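You operate a simulated robot arm through the tools that you are given. There is no shell and no other tool. Be economical: measure what you need, move in short steps, check, and stop when the job is done.

Carry out the task below with a simulated robot arm. There is one attempt and no reset: what you move stays moved.

Task
Clear mould 35's jam and give the upper rod a full stroke.
Fine: upper rod home first, then the other; run the upper rod out and home; shut the red air valve at the end.

Only the result counts: the job must be done as asked and must still hold three seconds after the hand-in. Knocking over, shifting, dropping, spilling or breaking anything else fails it.

Robot
A 7-joint arm with a two-finger parallel gripper, fixed in place. Base frame: the origin is at the foot of the arm, x ahead of it, y to its left, z up; the work surface is at about z = 882. Lengths are in mm, angles in degrees, forces in N, time in s.
With the tool pointing down near the work surface it reaches from about 440 to 920 mm from the base axis. Its first joint turns from -115.0 to 115.0 degrees. Payload 3.91 kg.
The TCP is the grasp point between the finger pads, 30 mm short of the fingertips. In the tool frame z runs along the fingers and y along their closing line. The gripper opens to 110 mm. The fingers are 20 mm wide and 10 mm thick; the gripper's body (48 by 112 mm) begins 55 mm behind the TCP.
Orientation is that of the tool frame in the base frame, as [roll, pitch, yaw] about the fixed x, y, z axes, in that order (R = Rz(yaw) Ry(pitch) Rx(roll)). With the fingers straight down and closing along the base's y, the tool's x points along the base's -x, its y along +y and its z along -z.

Tools
- The arm moves only by the tool arm_command. Its argument "series" is a list of rows, each an object of numbers (a shift or turn left out is 0, a gripper value left out holds the last): "fingers": the opening, from 0 (shut) to 1 (fully open); "dx", "dy", "dz": the shift along the tool's x, y, z in units of 400 mm (1.0 is 400 mm); "wx", "wy", "wz": the turn, a rotation vector about the tool's x, y, z in units of 90 degrees (1.0 is 90 degrees). In form: [{"fingers": .., "dx": .., "dy": .., "dz": .., "wx": .., "wy": .., "wz": ..}, ...]. A call has 1 to 12 rows; each row is the pose to reach, as a shift and turn from the pose commanded when the call began, along the tool's axes at that moment. A call with a number of a shift or a turn outside -1 to 1 is refused whole. Rows are played at 5 a second. More than 50 mm and 8.6 degrees between two rows, or a gripper value outside its range, and nothing of the call is played. Where a pose cannot be reached the arm comes as near as it can. A force on the tool above 40 N (or 10 N above the force at the start of the call, whichever is more), or a blocked arm, ends the call early, and 0.2 s more pass. Each finger travels about 153 mm/s and halts on what it meets, pressing with about 26 N; the grip force reading is that of the motor and also rises with nothing between the fingers. The clock runs only during rows and for 0.2 s after the last one: add rows that repeat a pose to give the fingers time. The reply holds the time, the measured pose of the TCP, the force on the tool along the base axes, the opening and the grip force, in the units named above and with some noise, with the torque about the TCP (base axes, N m) and any sound that the robot's microphone picked up, and new pictures: "pictures" is both (left out), scene, wrist or none.
- Cameras (640 x 400 px; columns grow to the right, rows downward): "scene" is fixed at [218.2, 649.1, 1588.8]; the picture's right is [-0.83, -0.56, 0.00], its down [-0.17, 0.25, -0.95] and it looks along [0.53, -0.79, -0.31] (base axes); focal length 366 px, centre (320, 200). "wrist" rides on the gripper at [72, 17, -103] in the tool frame; the picture's right is [-0.23, 0.97, 0.00], its down [-0.76, -0.18, -0.62] and it looks along [-0.61, -0.14, 0.78] (tool axes); focal length 222 px, centre (320, 200). There is no depth. A picture from a camera that has moved, and an enlarged one, comes with that camera's place and axes in the base frame and with its lens.
- lift_body(by): slides the trunk up (or, below 0, down) by that many mm; the arm rides with it, the base frame stays. It gives what a move gives, with no picture.
- close_up(camera, box): a new picture of the part [left, top, right, bottom] of that camera's present view, enlarged. The clock stands still meanwhile.
- job_done(): hands the job in; it is judged then, once.

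Go step by step. Nothing tells you positions but the pictures and the camera data: compare them with the known pose of the tool, close in by small moves and look again before you grip or let go. The budget is 120 turns and 200 pictures, counting those below and the enlarged ones. Unless the task says otherwise, let go and move clear before handing in, and close with one line.

The tools are called after "Emit:" as a command line: name --argument value ..., lists and objects as JSON in quotes. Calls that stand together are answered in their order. arm_command: Moves the arm, as the interface text tells. Its arguments: {"type":"object","properties":{"series":{"type":"array"},"pictures":{"type":"string","enum":["both","scene","wrist","none"]}},"required":["series"]} The other tools are called the same way: lift_body (by) slides the trunk up or down; close_up (camera, box) takes an enlarged picture of a part of a camera's view; job_done () hands the job in.

At the start:

```text
time: 0.0
ee_pos: [588.8, -311.8, 1469.5]
ee_rot: [-180.0, -0.1, 179.9]
force: [0.7, 0.0, -0.2]
wrist_torque: [0.01, -0.02, -0.02]
gripper_width: 110.0
grip_force: 0.0
trunk travel left (down, up): [-850.0, 140.0]
```

scene: 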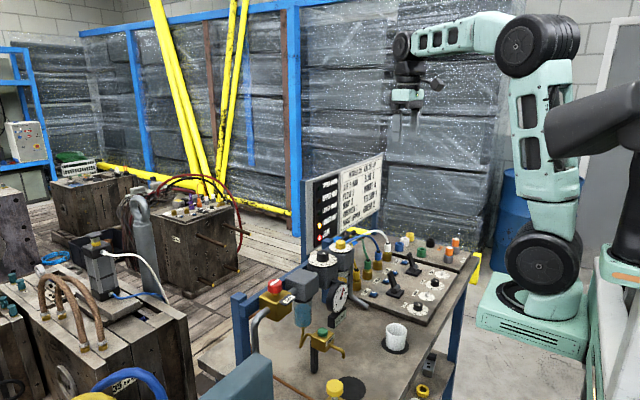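
wrist: 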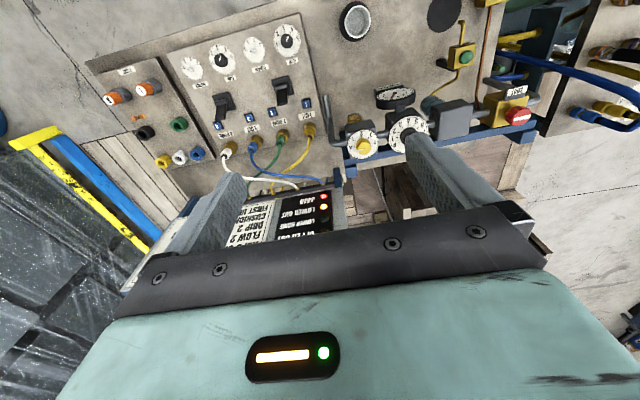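

I see a workbench with a control panel (levers, dials, plugs), a sign board and a red valve. I'll enlarge the important parts first.

Emit:
close_up --camera "scene" --box '[290, 140, 400, 260]'

Emit:
close_up --camera "scene" --box '[330, 220, 480, 330]'

Emit:
close_up --camera "scene" --box '[220, 230, 400, 400]'

Emit:
close_up --camera "wrist" --box '[80, 0, 340, 170]'

Emit:
close_up --camera "wrist" --box '[320, 0, 640, 200]'

Emit:
close_up --camera "scene" --box '[100, 150, 290, 300]'

Emit:
close_up --camera "scene" --box '[0, 220, 200, 400]'

```text
3.33 times, centred on (345, 200) of scene
camera zoom: at [218.2, 649.1, 1588.8], right [-0.83, -0.56, 0.0], down [-0.17, 0.25, -0.95], along [0.53, -0.79, -0.31], focal length 1221 px, centre (237, 200)
```

zoom: 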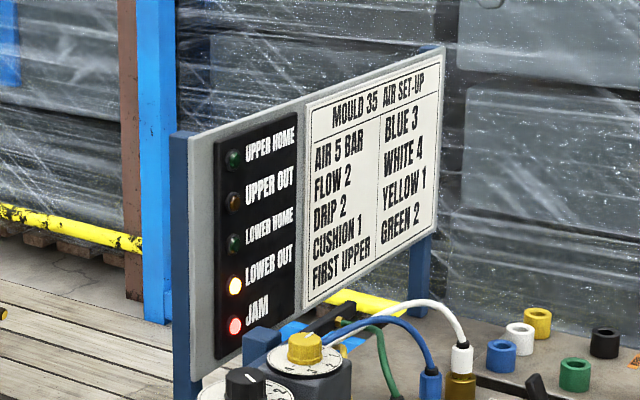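

```text
3.64 times, centred on (405, 275) of scene
camera zoom: at [218.2, 649.1, 1588.8], right [-0.83, -0.56, 0.0], down [-0.17, 0.25, -0.95], along [0.53, -0.79, -0.31], focal length 1332 px, centre (11, -73)
```

zoom: 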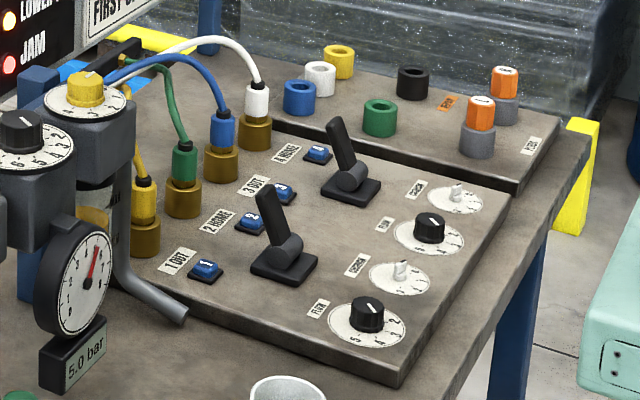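

```text
2.35 times, centred on (310, 315) of scene
camera zoom: at [218.2, 649.1, 1588.8], right [-0.83, -0.56, 0.0], down [-0.17, 0.25, -0.95], along [0.53, -0.79, -0.31], focal length 862 px, centre (344, -71)
```

zoom: 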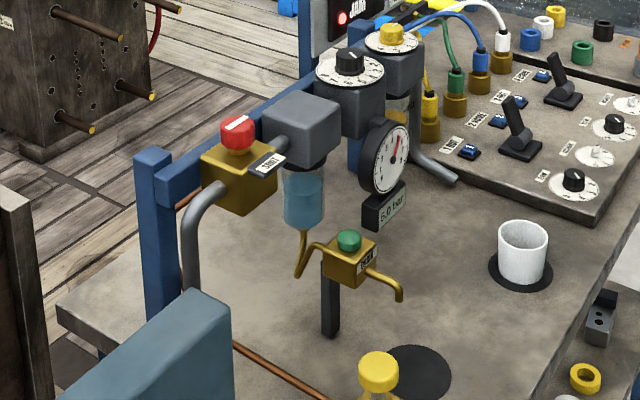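

```text
2.35 times, centred on (210, 85) of wrist
camera zoom: at [516.8, -296.1, 1573.6], right [0.23, 0.97, 0.0], down [0.76, -0.18, 0.62], along [0.61, -0.14, -0.78], focal length 523 px, centre (579, 471)
```

zoom: 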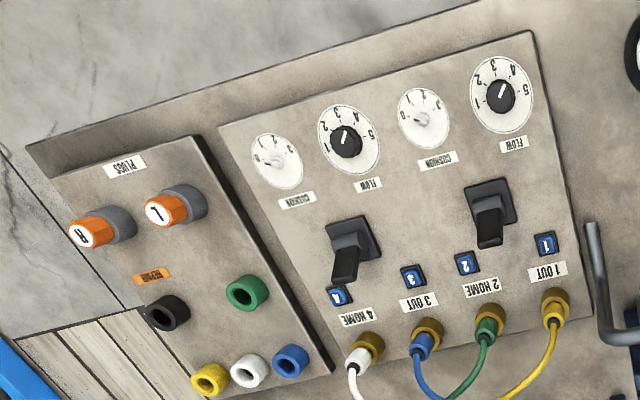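

```text
2.00 times, centred on (480, 100) of wrist
camera zoom: at [516.8, -296.1, 1573.6], right [0.23, 0.97, 0.0], down [0.76, -0.18, 0.62], along [0.61, -0.14, -0.78], focal length 444 px, centre (0, 400)
```

zoom: 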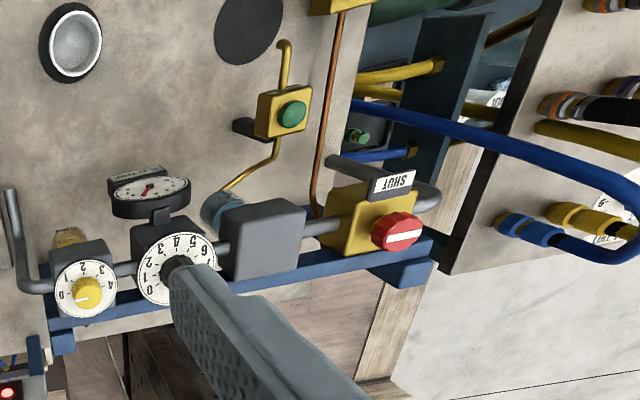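

```text
2.67 times, centred on (195, 225) of scene
camera zoom: at [218.2, 649.1, 1588.8], right [-0.83, -0.56, 0.0], down [-0.17, 0.25, -0.95], along [0.53, -0.79, -0.31], focal length 977 px, centre (653, 133)
```

zoom: 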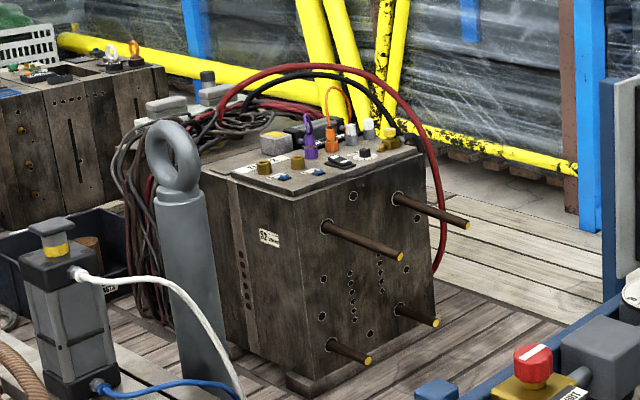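

```text
2.22 times, centred on (100, 310) of scene
camera zoom: at [218.2, 649.1, 1588.8], right [-0.83, -0.56, 0.0], down [-0.17, 0.25, -0.95], along [0.53, -0.79, -0.31], focal length 814 px, centre (809, -44)
```

zoom: 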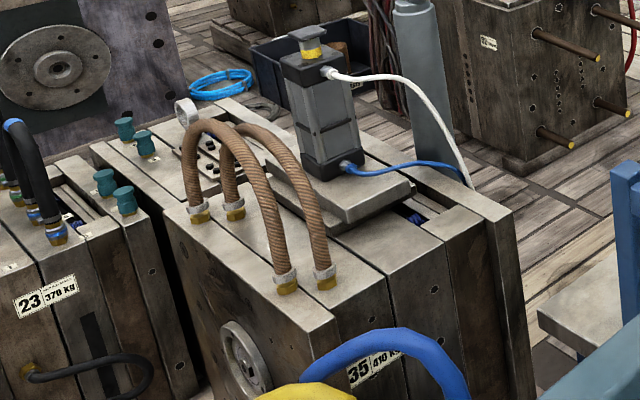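

The lamps show lower OUT and JAM lit, with both upper lamps dark. The hoses seem to match the sheet. I'll bring the wrist camera nearer to the valve panel.

Emit:
arm_command --series '[{"dx": 0.02, "dy": -0.04, "dz": 0.09}, {"dx": 0.04, "dy": -0.08, "dz": 0.18}, {"dx": 0.06, "dy": -0.12, "dz": 0.27}, {"dx": 0.08, "dy": -0.16, "dz": 0.36}, {"dx": 0.1, "dy": -0.2, "dz": 0.45}, {"dx": 0.12, "dy": -0.24, "dz": 0.54}, {"dx": 0.14, "dy": -0.28, "dz": 0.63}, {"dx": 0.16, "dy": -0.32, "dz": 0.72}, {"dx": 0.18, "dy": -0.36, "dz": 0.8}, {"dx": 0.2, "dy": -0.38, "dz": 0.85}]'

```text
time: 2.2
ee_pos: [508.3, -464.6, 1129.4]
ee_rot: [-180.0, 0.0, 180.0]
force: [0.0, 1.1, 0.4]
wrist_torque: [0.01, 0.0, 0.02]
gripper_width: 110.2
grip_force: 0.1
trunk travel left (down, up): [-850.0, 140.0]
camera wrist: at [436.7, -448.1, 1233.4], right [0.23, 0.97, 0.0], down [0.76, -0.18, 0.62], along [0.61, -0.14, -0.78], focal length 222 px, centre (320, 200)
```

scene: 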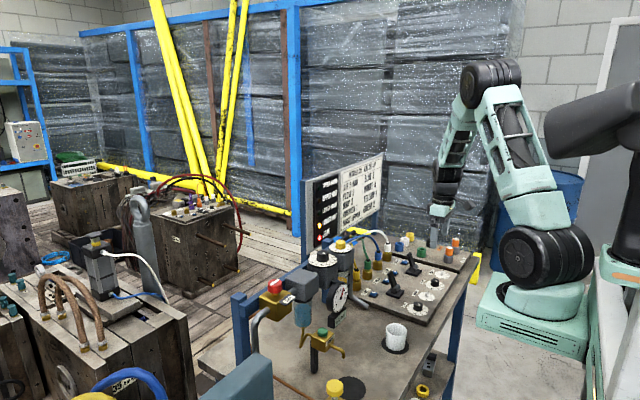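
wrist: 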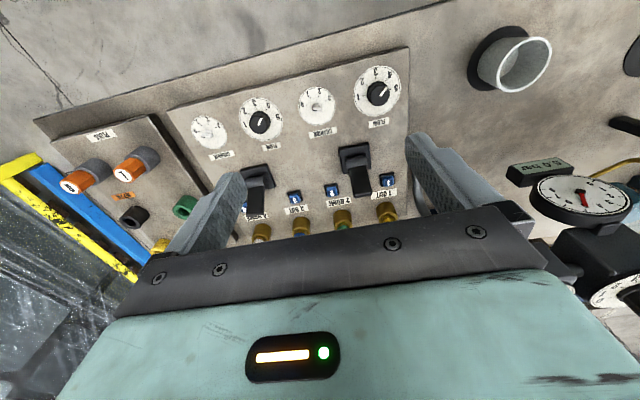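

Emit:
close_up --camera "wrist" --box '[190, 50, 420, 194]'

Emit:
close_up --camera "wrist" --box '[230, 150, 420, 245]'

Emit:
close_up --camera "scene" --box '[360, 230, 440, 300]'

Emit:
close_up --camera "scene" --box '[60, 220, 190, 320]'

Emit:
close_up --camera "scene" --box '[380, 340, 480, 400]'

```text
2.78 times, centred on (305, 122) of wrist
camera zoom: at [436.7, -448.1, 1233.4], right [0.23, 0.97, 0.0], down [0.76, -0.18, 0.62], along [0.61, -0.14, -0.78], focal length 617 px, centre (362, 417)
```

zoom: 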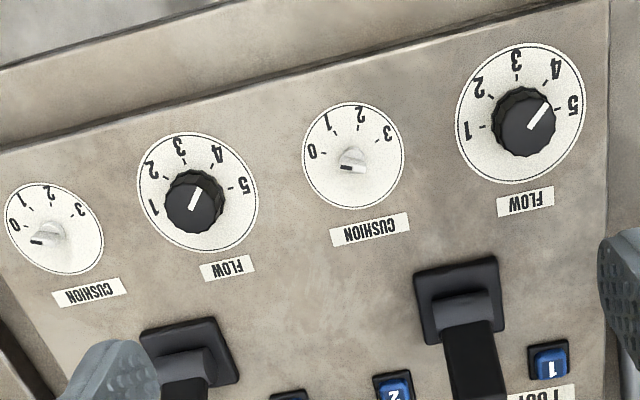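

```text
3.37 times, centred on (325, 198) of wrist
camera zoom: at [436.7, -448.1, 1233.4], right [0.23, 0.97, 0.0], down [0.76, -0.18, 0.62], along [0.61, -0.14, -0.78], focal length 748 px, centre (303, 208)
```

zoom: 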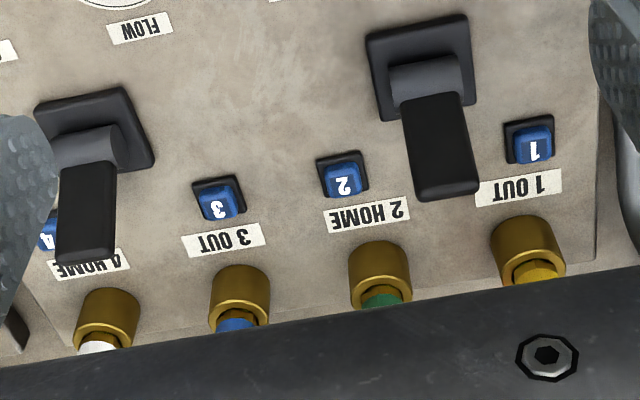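

```text
5.71 times, centred on (400, 265) of scene
camera zoom: at [218.2, 649.1, 1588.8], right [-0.83, -0.56, 0.0], down [-0.17, 0.25, -0.95], along [0.53, -0.79, -0.31], focal length 2093 px, centre (-137, -171)
```

zoom: 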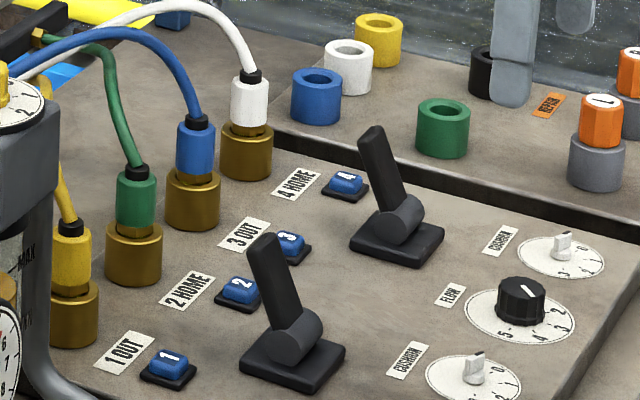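

```text
4.00 times, centred on (125, 270) of scene
camera zoom: at [218.2, 649.1, 1588.8], right [-0.83, -0.56, 0.0], down [-0.17, 0.25, -0.95], along [0.53, -0.79, -0.31], focal length 1465 px, centre (1100, -80)
```

zoom: 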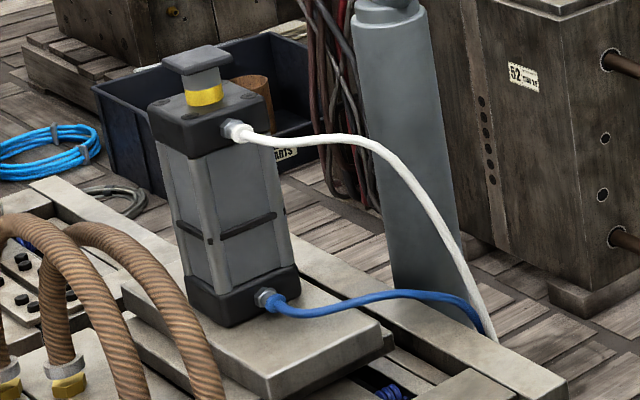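

```text
6.40 times, centred on (430, 370) of scene
camera zoom: at [218.2, 649.1, 1588.8], right [-0.83, -0.56, 0.0], down [-0.17, 0.25, -0.95], along [0.53, -0.79, -0.31], focal length 2344 px, centre (-384, -888)
```

zoom: 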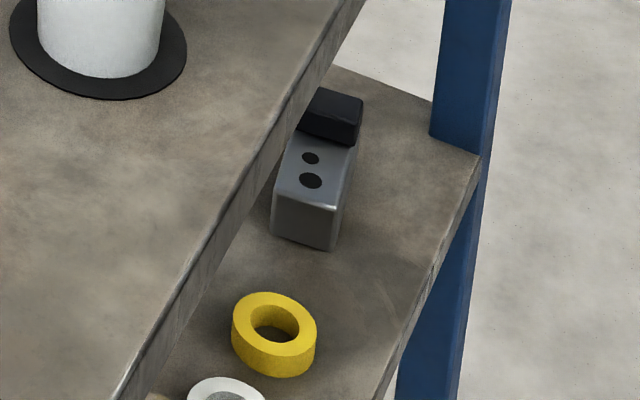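

The knob readings matter, because the sheet gives Flow 2, Drip 2, Cushion 1 and Air 5. I'll zoom in on each dial.

Emit:
close_up --camera "wrist" --box '[350, 60, 406, 95]'

Emit:
close_up --camera "wrist" --box '[186, 90, 290, 155]'

Emit:
close_up --camera "wrist" --box '[290, 80, 346, 115]'

Emit:
close_up --camera "scene" --box '[405, 265, 469, 305]'

Emit:
close_up --camera "scene" --box '[300, 230, 364, 330]'

```text
11.43 times, centred on (378, 78) of wrist
camera zoom: at [436.7, -448.1, 1233.4], right [0.23, 0.97, 0.0], down [0.76, -0.18, 0.62], along [0.61, -0.14, -0.78], focal length 2538 px, centre (-343, 1600)
```

zoom: 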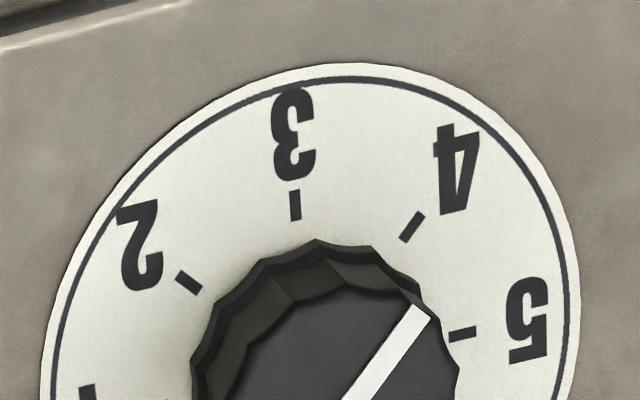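

```text
6.15 times, centred on (238, 122) of wrist
camera zoom: at [436.7, -448.1, 1233.4], right [0.23, 0.97, 0.0], down [0.76, -0.18, 0.62], along [0.61, -0.14, -0.78], focal length 1367 px, centre (825, 677)
```

zoom: 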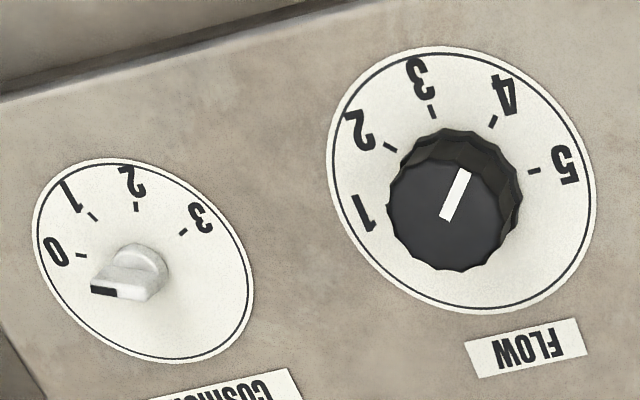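

```text
11.43 times, centred on (318, 98) of wrist
camera zoom: at [436.7, -448.1, 1233.4], right [0.23, 0.97, 0.0], down [0.76, -0.18, 0.62], along [0.61, -0.14, -0.78], focal length 2538 px, centre (343, 1371)
```

zoom: 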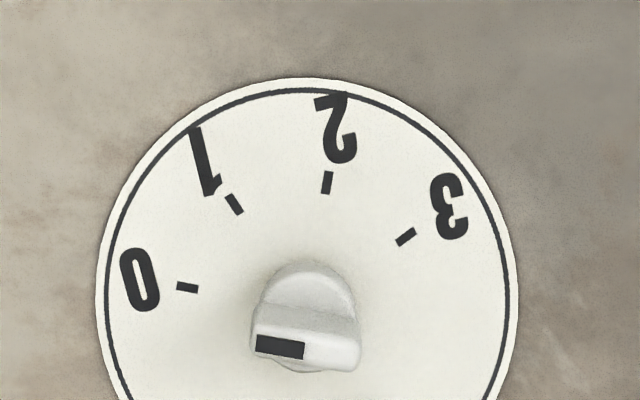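

```text
10.00 times, centred on (437, 285) of scene
camera zoom: at [218.2, 649.1, 1588.8], right [-0.83, -0.56, 0.0], down [-0.17, 0.25, -0.95], along [0.53, -0.79, -0.31], focal length 3663 px, centre (-850, -650)
```

zoom: 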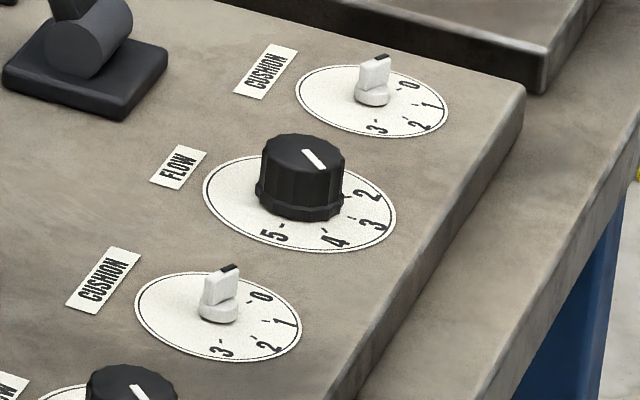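

```text
4.00 times, centred on (332, 280) of scene
camera zoom: at [218.2, 649.1, 1588.8], right [-0.83, -0.56, 0.0], down [-0.17, 0.25, -0.95], along [0.53, -0.79, -0.31], focal length 1465 px, centre (272, -120)
```

zoom: 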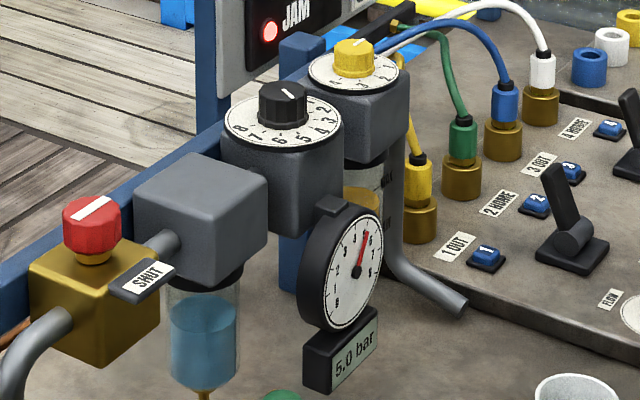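

The dials aren't part of the request, so I'll leave them alone. Lever A (ports 1/2, lower rod) and lever B (ports 3/4, upper rod, blue and white hoses) both lean towards the ports, and lower OUT is lit, so that lean should be OUT. I'll shut the fingers and hover just behind lever B.

Emit:
arm_command --series '[{"fingers": 0, "dx": -0.07, "dy": -0.06, "dz": 0.02}, {"fingers": 0, "dx": -0.15, "dy": -0.12, "dz": 0.04}, {"fingers": 0, "dx": -0.23, "dy": -0.18, "dz": 0.07}, {"fingers": 0, "dx": -0.31, "dy": -0.24, "dz": 0.1}, {"fingers": 0, "dx": -0.39, "dy": -0.3, "dz": 0.13}, {"fingers": 0, "dx": -0.455, "dy": -0.3525, "dz": 0.17}, {"fingers": 0, "dx": -0.455, "dy": -0.3525, "dz": 0.17}]'

Emit:
close_up --camera "scene" --box '[350, 190, 470, 290]'

```text
time: 3.8
ee_pos: [689.9, -606.1, 1062.3]
ee_rot: [180.0, 0.0, -180.0]
force: [0.5, -0.8, 0.7]
wrist_torque: [0.02, 0.04, 0.0]
gripper_width: 0.3
grip_force: 26.1
trunk travel left (down, up): [-850.0, 140.0]
camera wrist: at [618.1, -589.7, 1165.6], right [0.23, 0.97, 0.0], down [0.76, -0.18, 0.62], along [0.61, -0.14, -0.78], focal length 222 px, centre (320, 200)
```

scene: 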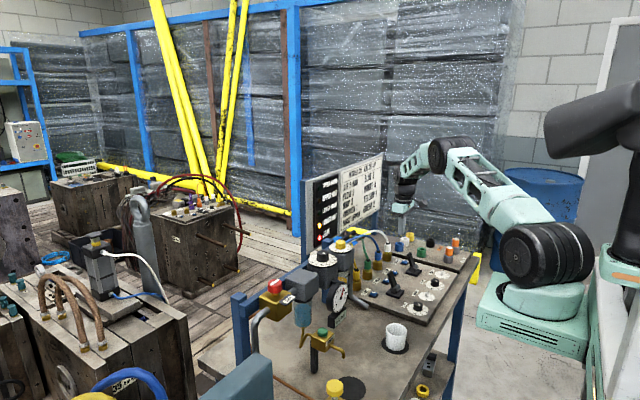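
wrist: 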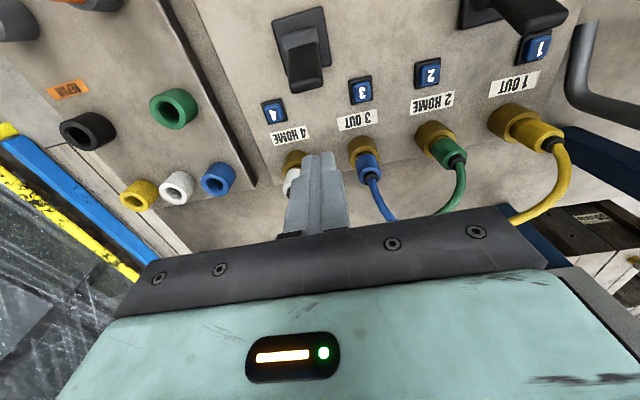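

```text
4.00 times, centred on (410, 240) of scene
camera zoom: at [218.2, 649.1, 1588.8], right [-0.83, -0.56, 0.0], down [-0.17, 0.25, -0.95], along [0.53, -0.79, -0.31], focal length 1465 px, centre (-40, 40)
```

zoom: 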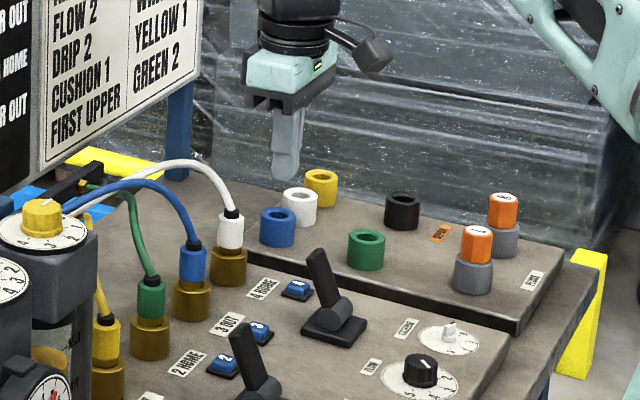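

The tips line up with lever B in y, and they sit between its tip (x≈650) and the white plug (x≈740). I'll lower them beside the lever.

Emit:
arm_command --series '[{"dz": 0.1}, {"dz": 0.18}, {"dz": 0.255}]'

Emit:
close_up --camera "scene" --box '[350, 190, 470, 290]'

```text
time: 4.6
ee_pos: [689.6, -606.4, 960.4]
ee_rot: [-179.9, 0.0, -180.0]
force: [-0.3, 0.3, -0.3]
wrist_torque: [-0.02, 0.0, 0.01]
gripper_width: 0.0
grip_force: 25.2
trunk travel left (down, up): [-850.0, 140.0]
camera wrist: at [617.5, -589.0, 1063.7], right [0.23, 0.97, 0.0], down [0.76, -0.18, 0.62], along [0.61, -0.14, -0.78], focal length 222 px, centre (320, 200)
```

scene: 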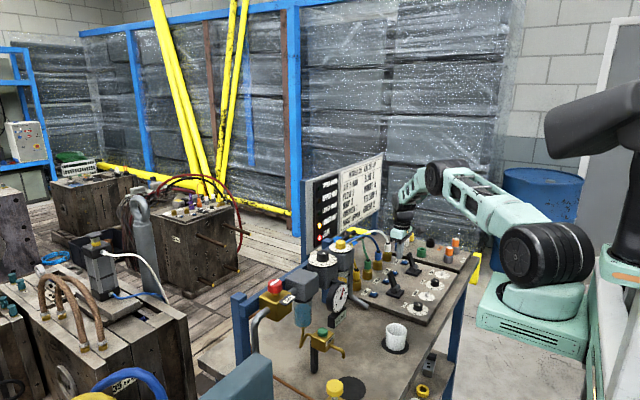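
wrist: 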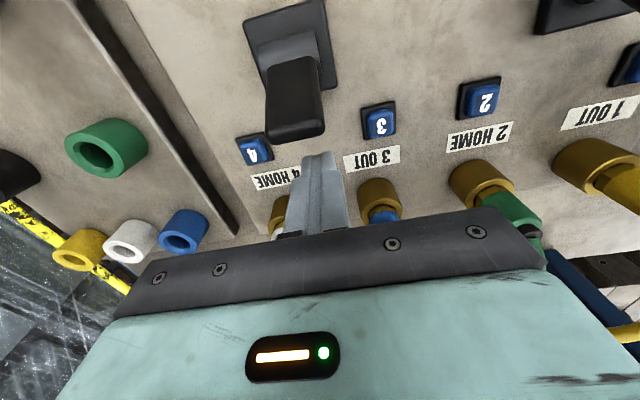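

```text
4.00 times, centred on (410, 240) of scene
camera zoom: at [218.2, 649.1, 1588.8], right [-0.83, -0.56, 0.0], down [-0.17, 0.25, -0.95], along [0.53, -0.79, -0.31], focal length 1465 px, centre (-40, 40)
```

zoom: 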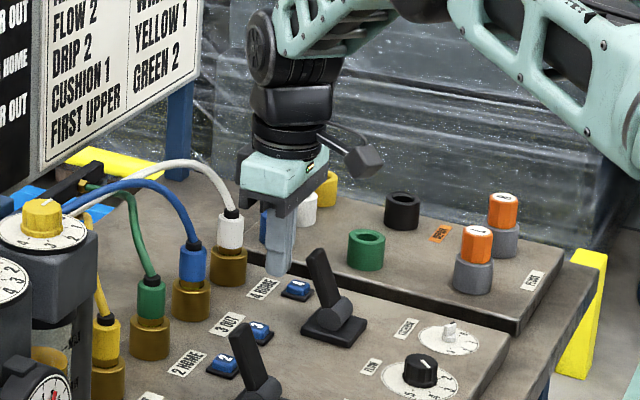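

The fingers stand behind lever B. I'll pull it towards the robot (−x) in small steps.

Emit:
arm_command --series '[{"dx": 0.03}, {"dx": 0.055}, {"dx": 0.08}, {"dx": 0.105}, {"dx": 0.125}, {"dx": 0.14}]'

Emit:
close_up --camera "scene" --box '[350, 190, 470, 290]'

Emit:
close_up --camera "scene" --box '[290, 160, 370, 260]'

```text
time: 5.7
ee_pos: [649.2, -605.5, 966.2]
ee_rot: [-179.7, 0.5, -179.9]
force: [2.1, 5.0, 13.9]
wrist_torque: [0.03, 0.13, -0.04]
gripper_width: 0.0
grip_force: 26.2
trunk travel left (down, up): [-850.0, 140.0]
stopped in row 5: the force on the tool passed its limit at 42 N (the readings are from after the stop); the commanded pose is now the measured one
camera wrist: at [576.6, -588.9, 1069.4], right [0.23, 0.97, 0.0], down [0.76, -0.17, 0.63], along [0.61, -0.14, -0.78], focal length 222 px, centre (320, 200)
```

scene: 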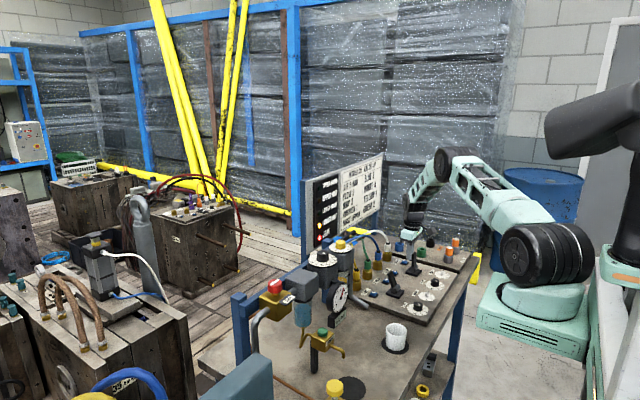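
wrist: 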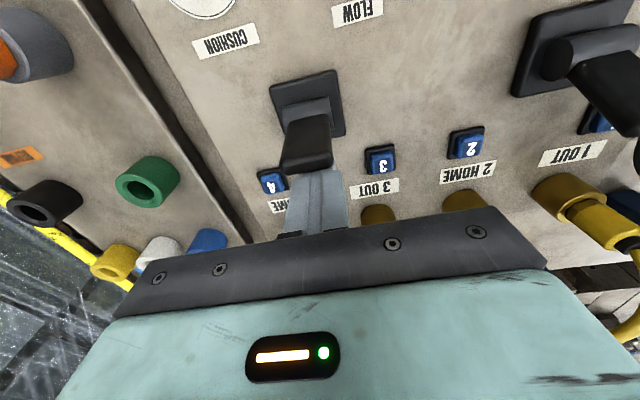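

```text
4.00 times, centred on (410, 240) of scene
camera zoom: at [218.2, 649.1, 1588.8], right [-0.83, -0.56, 0.0], down [-0.17, 0.25, -0.95], along [0.53, -0.79, -0.31], focal length 1465 px, centre (-40, 40)
```

zoom: 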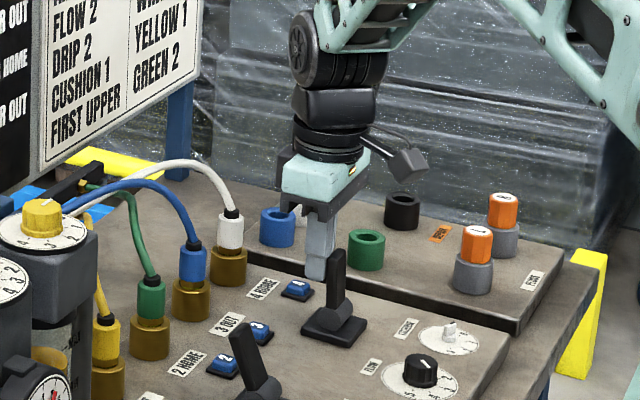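

```text
4.00 times, centred on (330, 210) of scene
camera zoom: at [218.2, 649.1, 1588.8], right [-0.83, -0.56, 0.0], down [-0.17, 0.25, -0.95], along [0.53, -0.79, -0.31], focal length 1465 px, centre (280, 160)
```

zoom: 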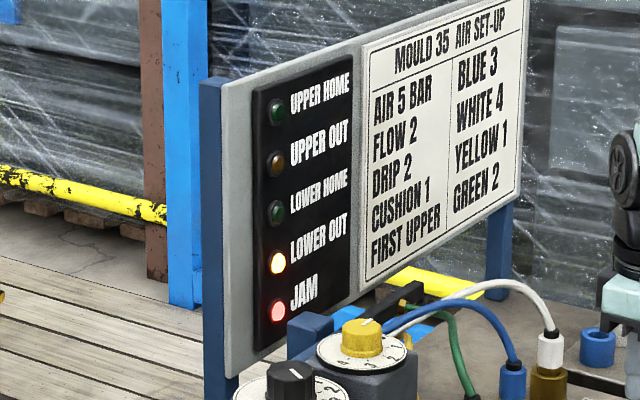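

Lever B has come to about upright and the lamps haven't changed. The call stopped on force, so I'll go on in gentler steps.

Emit:
arm_command --series '[{"dx": 0.01}, {"dx": 0.02}, {"dx": 0.03}, {"dx": 0.04}, {"dx": 0.05}, {"dx": 0.06}]'

Emit:
close_up --camera "scene" --box '[290, 160, 470, 300]'

```text
time: 7.1
ee_pos: [629.1, -606.2, 965.0]
ee_rot: [-179.6, 0.8, -179.7]
force: [39.6, -2.0, 3.4]
wrist_torque: [-0.15, -1.19, -0.02]
gripper_width: 0.0
grip_force: 25.7
trunk travel left (down, up): [-850.0, 140.0]
camera wrist: at [556.6, -588.9, 1068.1], right [0.22, 0.97, 0.0], down [0.75, -0.17, 0.64], along [0.62, -0.15, -0.77], focal length 222 px, centre (320, 200)
```

scene: 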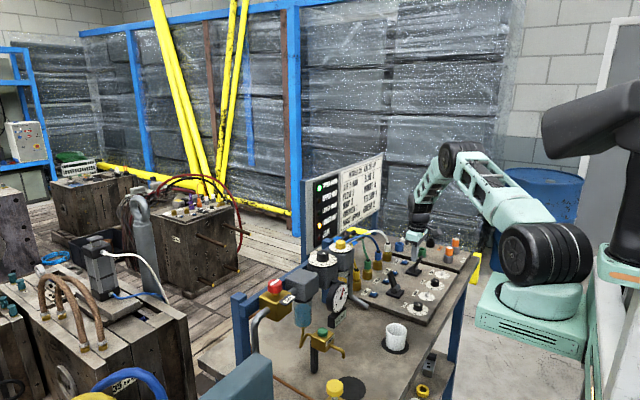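
wrist: 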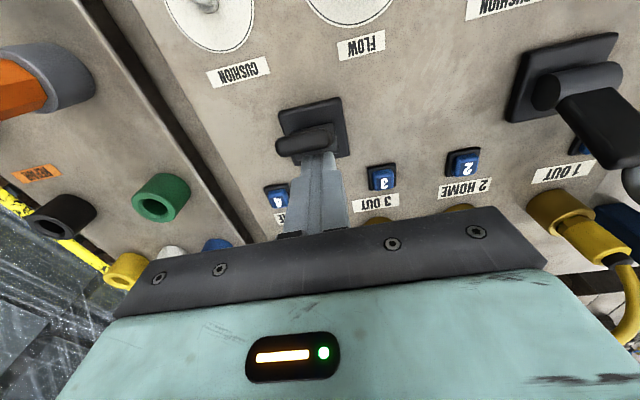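

```text
2.86 times, centred on (380, 230) of scene
camera zoom: at [218.2, 649.1, 1588.8], right [-0.83, -0.56, 0.0], down [-0.17, 0.25, -0.95], along [0.53, -0.79, -0.31], focal length 1047 px, centre (149, 114)
```

zoom: 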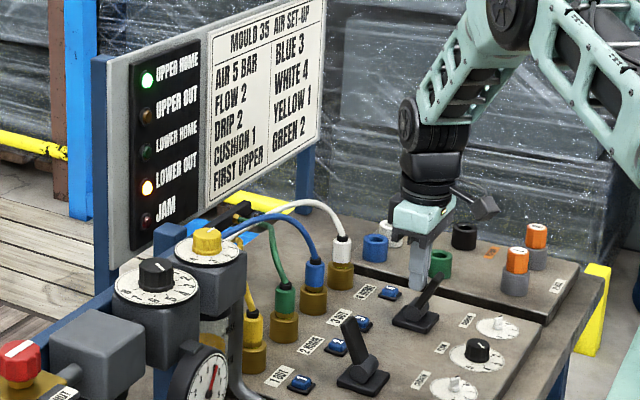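

The jam lamp is off and UPPER HOME is lit. Next I'll back off, rise and go behind lever A.

Emit:
arm_command --series '[{"dx": -0.08}, {"dx": -0.16}, {"dx": -0.16, "dz": -0.1}, {"dx": -0.16, "dz": -0.2}, {"dx": -0.16, "dy": 0.11, "dz": -0.2}, {"dx": -0.16, "dy": 0.22, "dz": -0.2}, {"dx": -0.16, "dy": 0.33, "dz": -0.2}, {"dx": -0.16, "dy": 0.445, "dz": -0.2}, {"dx": -0.16, "dy": 0.445, "dz": -0.2}]'

Emit:
close_up --camera "scene" --box '[290, 160, 470, 300]'

```text
time: 9.1
ee_pos: [687.8, -428.9, 1043.0]
ee_rot: [-179.8, 0.3, -179.9]
force: [0.6, 0.0, 0.0]
wrist_torque: [-0.04, -0.01, -0.02]
gripper_width: 0.1
grip_force: 26.1
trunk travel left (down, up): [-850.0, 140.0]
camera wrist: at [615.2, -411.1, 1147.1], right [0.23, 0.97, 0.0], down [0.76, -0.17, 0.63], along [0.61, -0.14, -0.78], focal length 222 px, centre (320, 200)
```

scene: 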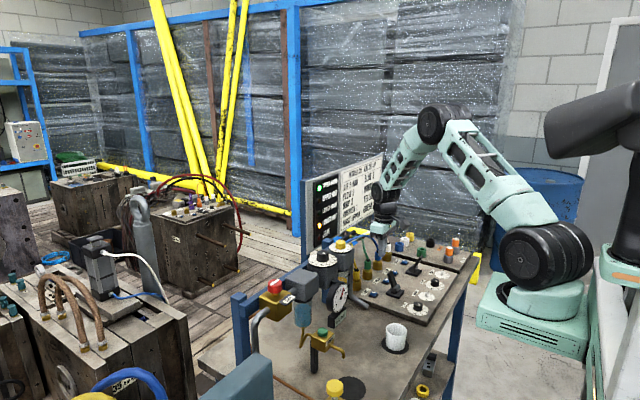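
wrist: 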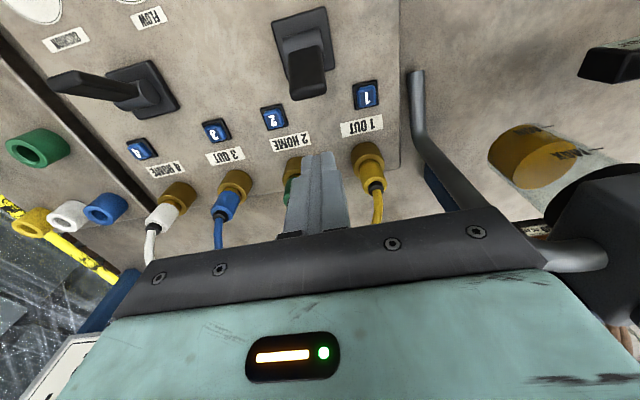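

```text
2.86 times, centred on (380, 230) of scene
camera zoom: at [218.2, 649.1, 1588.8], right [-0.83, -0.56, 0.0], down [-0.17, 0.25, -0.95], along [0.53, -0.79, -0.31], focal length 1047 px, centre (149, 114)
```

zoom: 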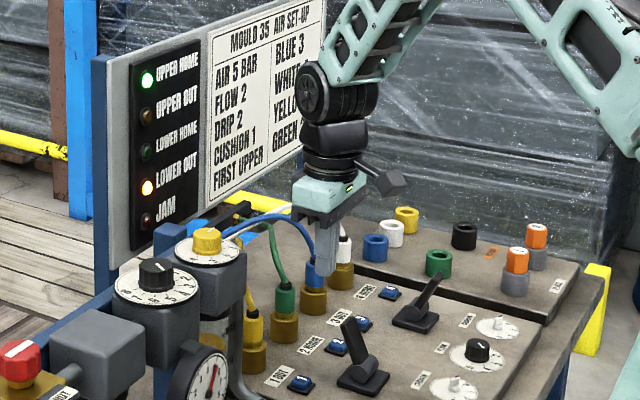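

Lever B stays home, and lever A is lined up the same way. I'll lower behind it and pull it.

Emit:
arm_command --series '[{"dz": 0.1}, {"dz": 0.2}, {"dz": 0.2}, {"dx": 0.03, "dz": 0.2}, {"dx": 0.045, "dz": 0.2}, {"dx": 0.06, "dz": 0.2}, {"dx": 0.07, "dz": 0.2}, {"dx": 0.08, "dz": 0.2}, {"dx": 0.09, "dz": 0.2}, {"dx": 0.1, "dz": 0.2}]'

Emit:
close_up --camera "scene" --box '[290, 160, 470, 300]'

```text
time: 11.3
ee_pos: [647.0, -429.8, 966.5]
ee_rot: [-179.6, 0.4, -179.9]
force: [4.0, 3.7, 36.3]
wrist_torque: [0.24, 0.34, -0.06]
gripper_width: 0.3
grip_force: 25.3
trunk travel left (down, up): [-850.0, 140.0]
camera wrist: at [574.9, -411.6, 1069.6], right [0.23, 0.97, 0.0], down [0.76, -0.17, 0.63], along [0.61, -0.15, -0.78], focal length 222 px, centre (320, 200)
```

scene: 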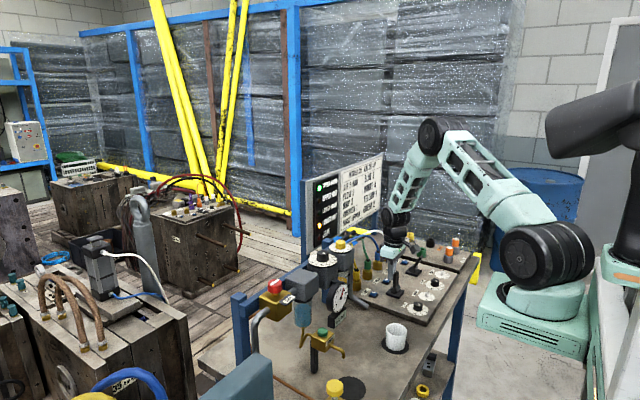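
wrist: 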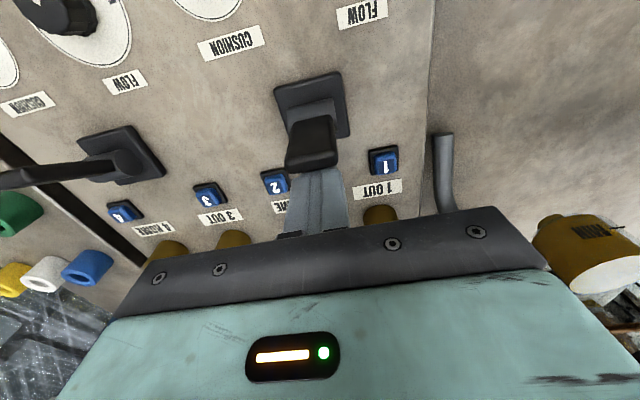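

```text
2.86 times, centred on (380, 230) of scene
camera zoom: at [218.2, 649.1, 1588.8], right [-0.83, -0.56, 0.0], down [-0.17, 0.25, -0.95], along [0.53, -0.79, -0.31], focal length 1047 px, centre (149, 114)
```

zoom: 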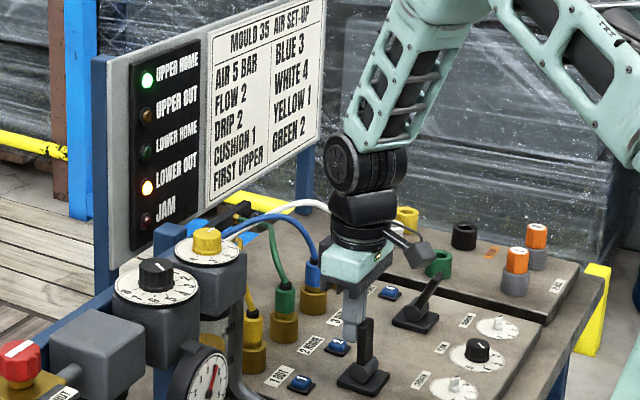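

Lever A is upright. I'll ease up a little and go on.

Emit:
arm_command --series '[{"dx": 0.005, "dz": -0.01}, {"dx": 0.015, "dz": -0.01}, {"dx": 0.025, "dz": -0.01}, {"dx": 0.035, "dz": -0.005}, {"dx": 0.045, "dz": 0}, {"dx": 0.055, "dz": 0}]'

Emit:
close_up --camera "scene" --box '[290, 160, 470, 300]'

```text
time: 12.7
ee_pos: [629.6, -427.4, 964.6]
ee_rot: [-179.6, 0.8, -179.8]
force: [27.4, -1.6, 2.7]
wrist_torque: [-0.04, -0.79, -0.02]
gripper_width: 0.0
grip_force: 26.5
trunk travel left (down, up): [-850.0, 140.0]
camera wrist: at [557.5, -411.2, 1067.0], right [0.22, 0.97, 0.0], down [0.75, -0.17, 0.64], along [0.62, -0.15, -0.77], focal length 222 px, centre (320, 200)
```

scene: 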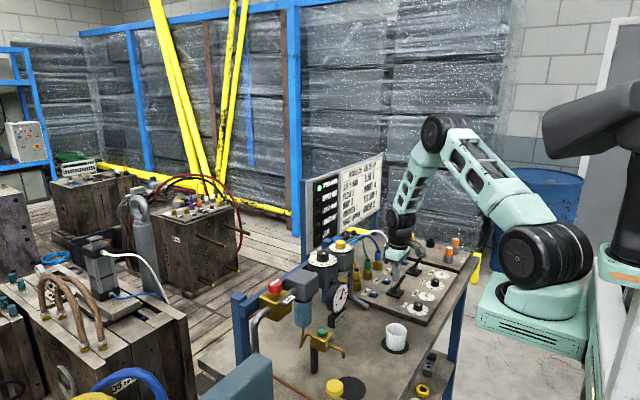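
wrist: 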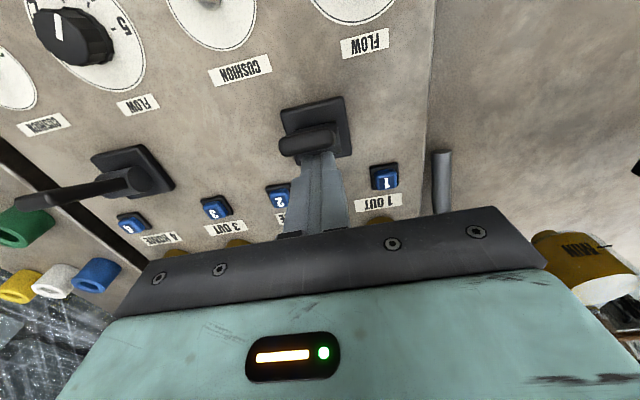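

```text
2.86 times, centred on (380, 230) of scene
camera zoom: at [218.2, 649.1, 1588.8], right [-0.83, -0.56, 0.0], down [-0.17, 0.25, -0.95], along [0.53, -0.79, -0.31], focal length 1047 px, centre (149, 114)
```

zoom: 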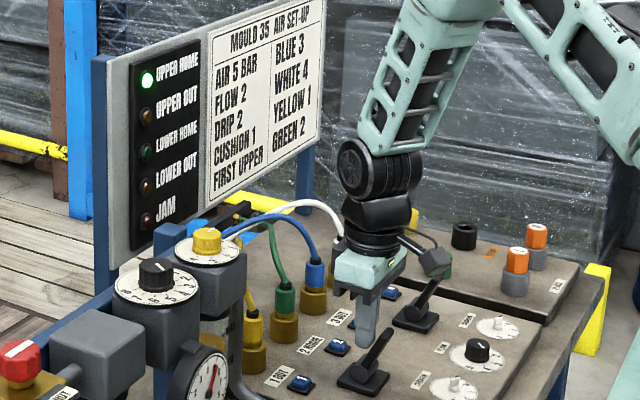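

LOWER OUT has gone off and the rod is travelling home. I'll back off, rise and go to the near side of lever B.

Emit:
arm_command --series '[{"dx": -0.07}, {"dx": -0.07, "dz": -0.1}, {"dx": -0.07, "dz": -0.2}, {"dx": 0.0, "dy": -0.09, "dz": -0.2}, {"dx": 0.06, "dy": -0.18, "dz": -0.2}, {"dx": 0.12, "dy": -0.27, "dz": -0.2}, {"dx": 0.16, "dy": -0.36, "dz": -0.2}, {"dx": 0.16, "dy": -0.445, "dz": -0.2}, {"dx": 0.16, "dy": -0.445, "dz": -0.2}]'

Emit:
close_up --camera "scene" --box '[290, 160, 470, 300]'

```text
time: 14.7
ee_pos: [560.4, -606.9, 1043.0]
ee_rot: [-179.8, 0.3, 179.9]
force: [1.4, 0.2, -0.1]
wrist_torque: [0.02, -0.01, 0.0]
gripper_width: 0.1
grip_force: 26.1
trunk travel left (down, up): [-850.0, 140.0]
camera wrist: at [488.4, -590.6, 1147.2], right [0.23, 0.97, 0.0], down [0.76, -0.17, 0.63], along [0.61, -0.14, -0.78], focal length 222 px, centre (320, 200)
```

scene: 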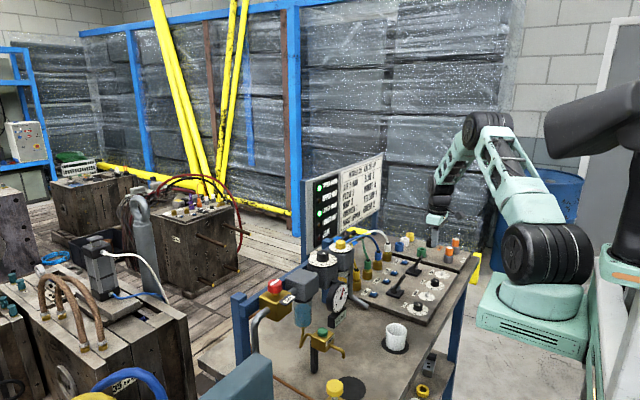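
wrist: 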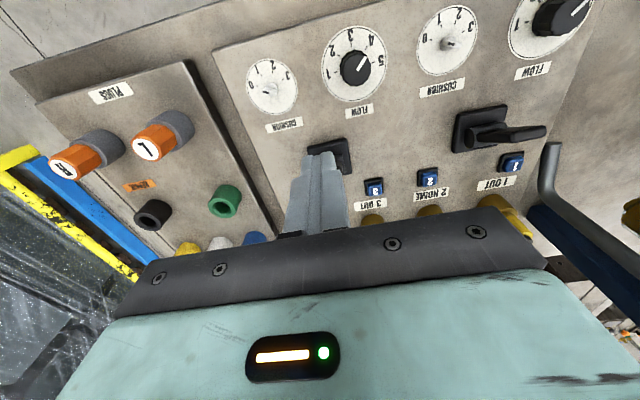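

```text
2.86 times, centred on (380, 230) of scene
camera zoom: at [218.2, 649.1, 1588.8], right [-0.83, -0.56, 0.0], down [-0.17, 0.25, -0.95], along [0.53, -0.79, -0.31], focal length 1047 px, centre (149, 114)
```

zoom: 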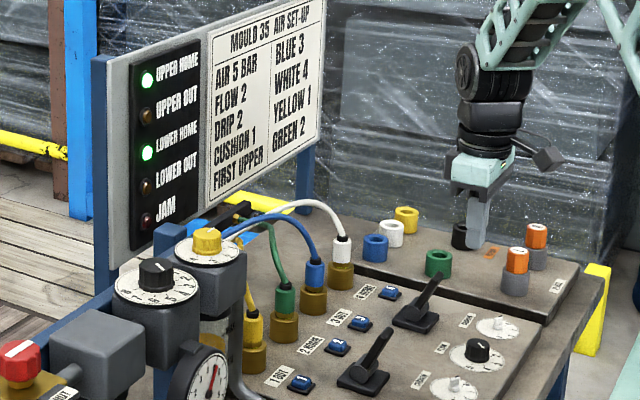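

Both HOME lamps are lit. I'll lower on the robot side of lever B and push it out.

Emit:
arm_command --series '[{"dx": 0.01, "dz": 0.1}, {"dx": 0.01, "dz": 0.2}, {"dx": 0.01, "dz": 0.2}, {"dx": -0.03, "dz": 0.2}, {"dx": -0.06, "dz": 0.2}, {"dx": -0.08, "dz": 0.2}, {"dx": -0.095, "dz": 0.195}, {"dx": -0.11, "dz": 0.185}]'

Emit:
close_up --camera "scene" --box '[290, 160, 470, 300]'

```text
time: 16.5
ee_pos: [605.8, -607.1, 969.9]
ee_rot: [-179.7, 0.3, 180.0]
force: [-1.5, -1.1, 3.4]
wrist_torque: [-0.02, -0.04, -0.04]
gripper_width: 0.0
grip_force: 25.8
trunk travel left (down, up): [-850.0, 140.0]
camera wrist: at [533.2, -590.0, 1072.6], right [0.23, 0.97, 0.0], down [0.76, -0.17, 0.63], along [0.61, -0.14, -0.78], focal length 222 px, centre (320, 200)
```

scene: 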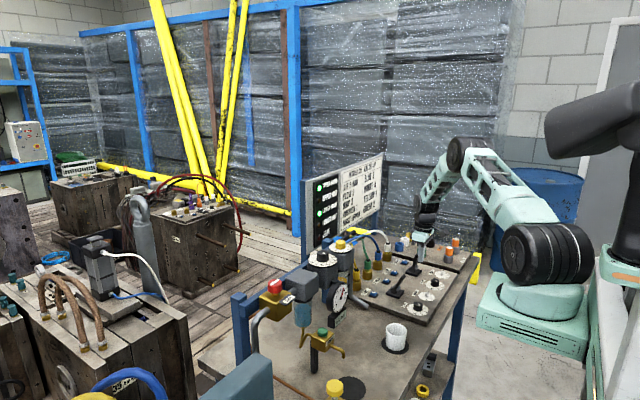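
wrist: 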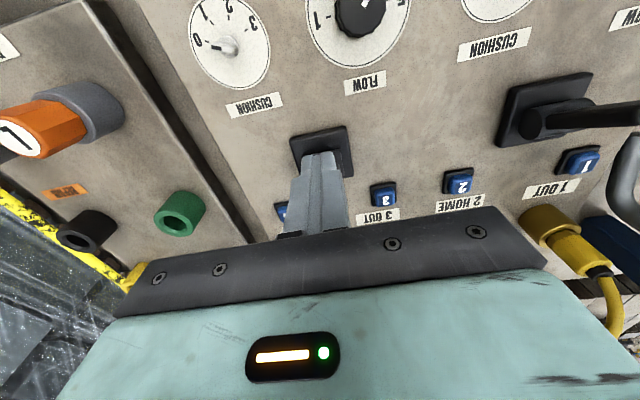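

```text
2.86 times, centred on (380, 230) of scene
camera zoom: at [218.2, 649.1, 1588.8], right [-0.83, -0.56, 0.0], down [-0.17, 0.25, -0.95], along [0.53, -0.79, -0.31], focal length 1047 px, centre (149, 114)
```

zoom: 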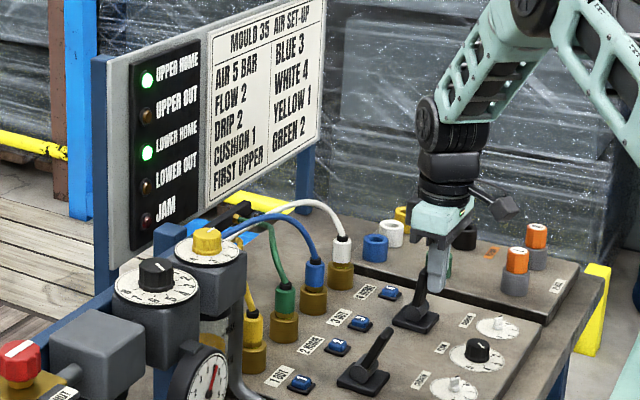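

Emit:
arm_command --series '[{"dx": -0.015}, {"dx": -0.03, "dz": 0.005}, {"dx": -0.045, "dz": 0.01}, {"dx": -0.06, "dz": 0.01}, {"dx": -0.065, "dz": 0.01}, {"dx": -0.065, "dz": 0.01}]'

Emit:
close_up --camera "scene" --box '[290, 160, 470, 300]'

```text
time: 17.9
ee_pos: [630.0, -606.7, 966.1]
ee_rot: [-179.8, 0.2, -180.0]
force: [-13.7, 3.5, 3.5]
wrist_torque: [0.1, 0.37, 0.04]
gripper_width: 0.0
grip_force: 26.3
trunk travel left (down, up): [-850.0, 140.0]
camera wrist: at [557.3, -590.1, 1069.5], right [0.23, 0.97, 0.0], down [0.76, -0.18, 0.63], along [0.61, -0.14, -0.78], focal length 222 px, centre (320, 200)
```

scene: 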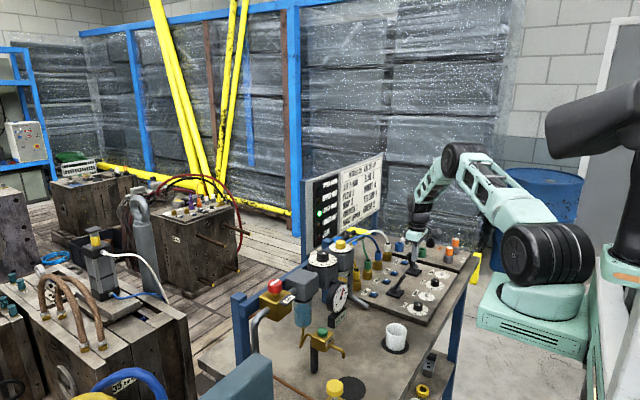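
wrist: 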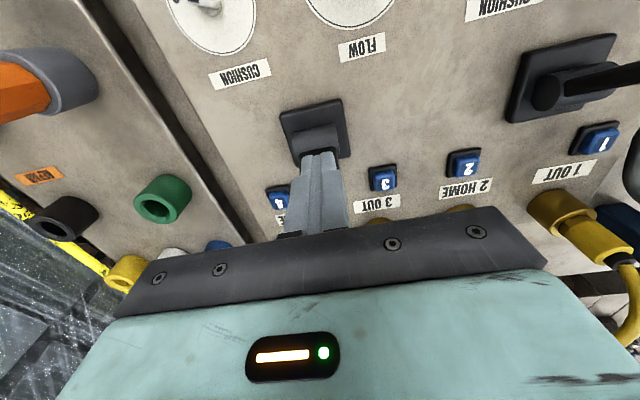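

```text
2.86 times, centred on (380, 230) of scene
camera zoom: at [218.2, 649.1, 1588.8], right [-0.83, -0.56, 0.0], down [-0.17, 0.25, -0.95], along [0.53, -0.79, -0.31], focal length 1047 px, centre (149, 114)
```

zoom: 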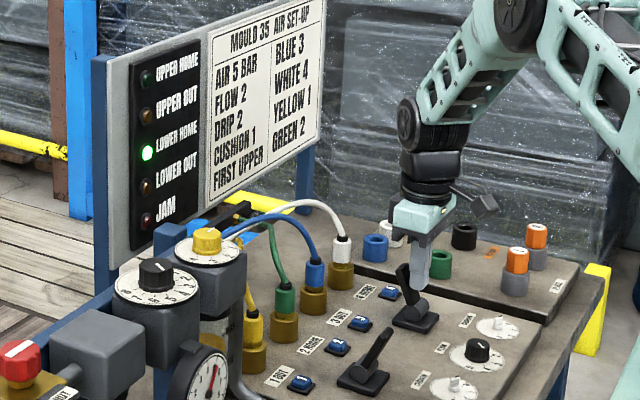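

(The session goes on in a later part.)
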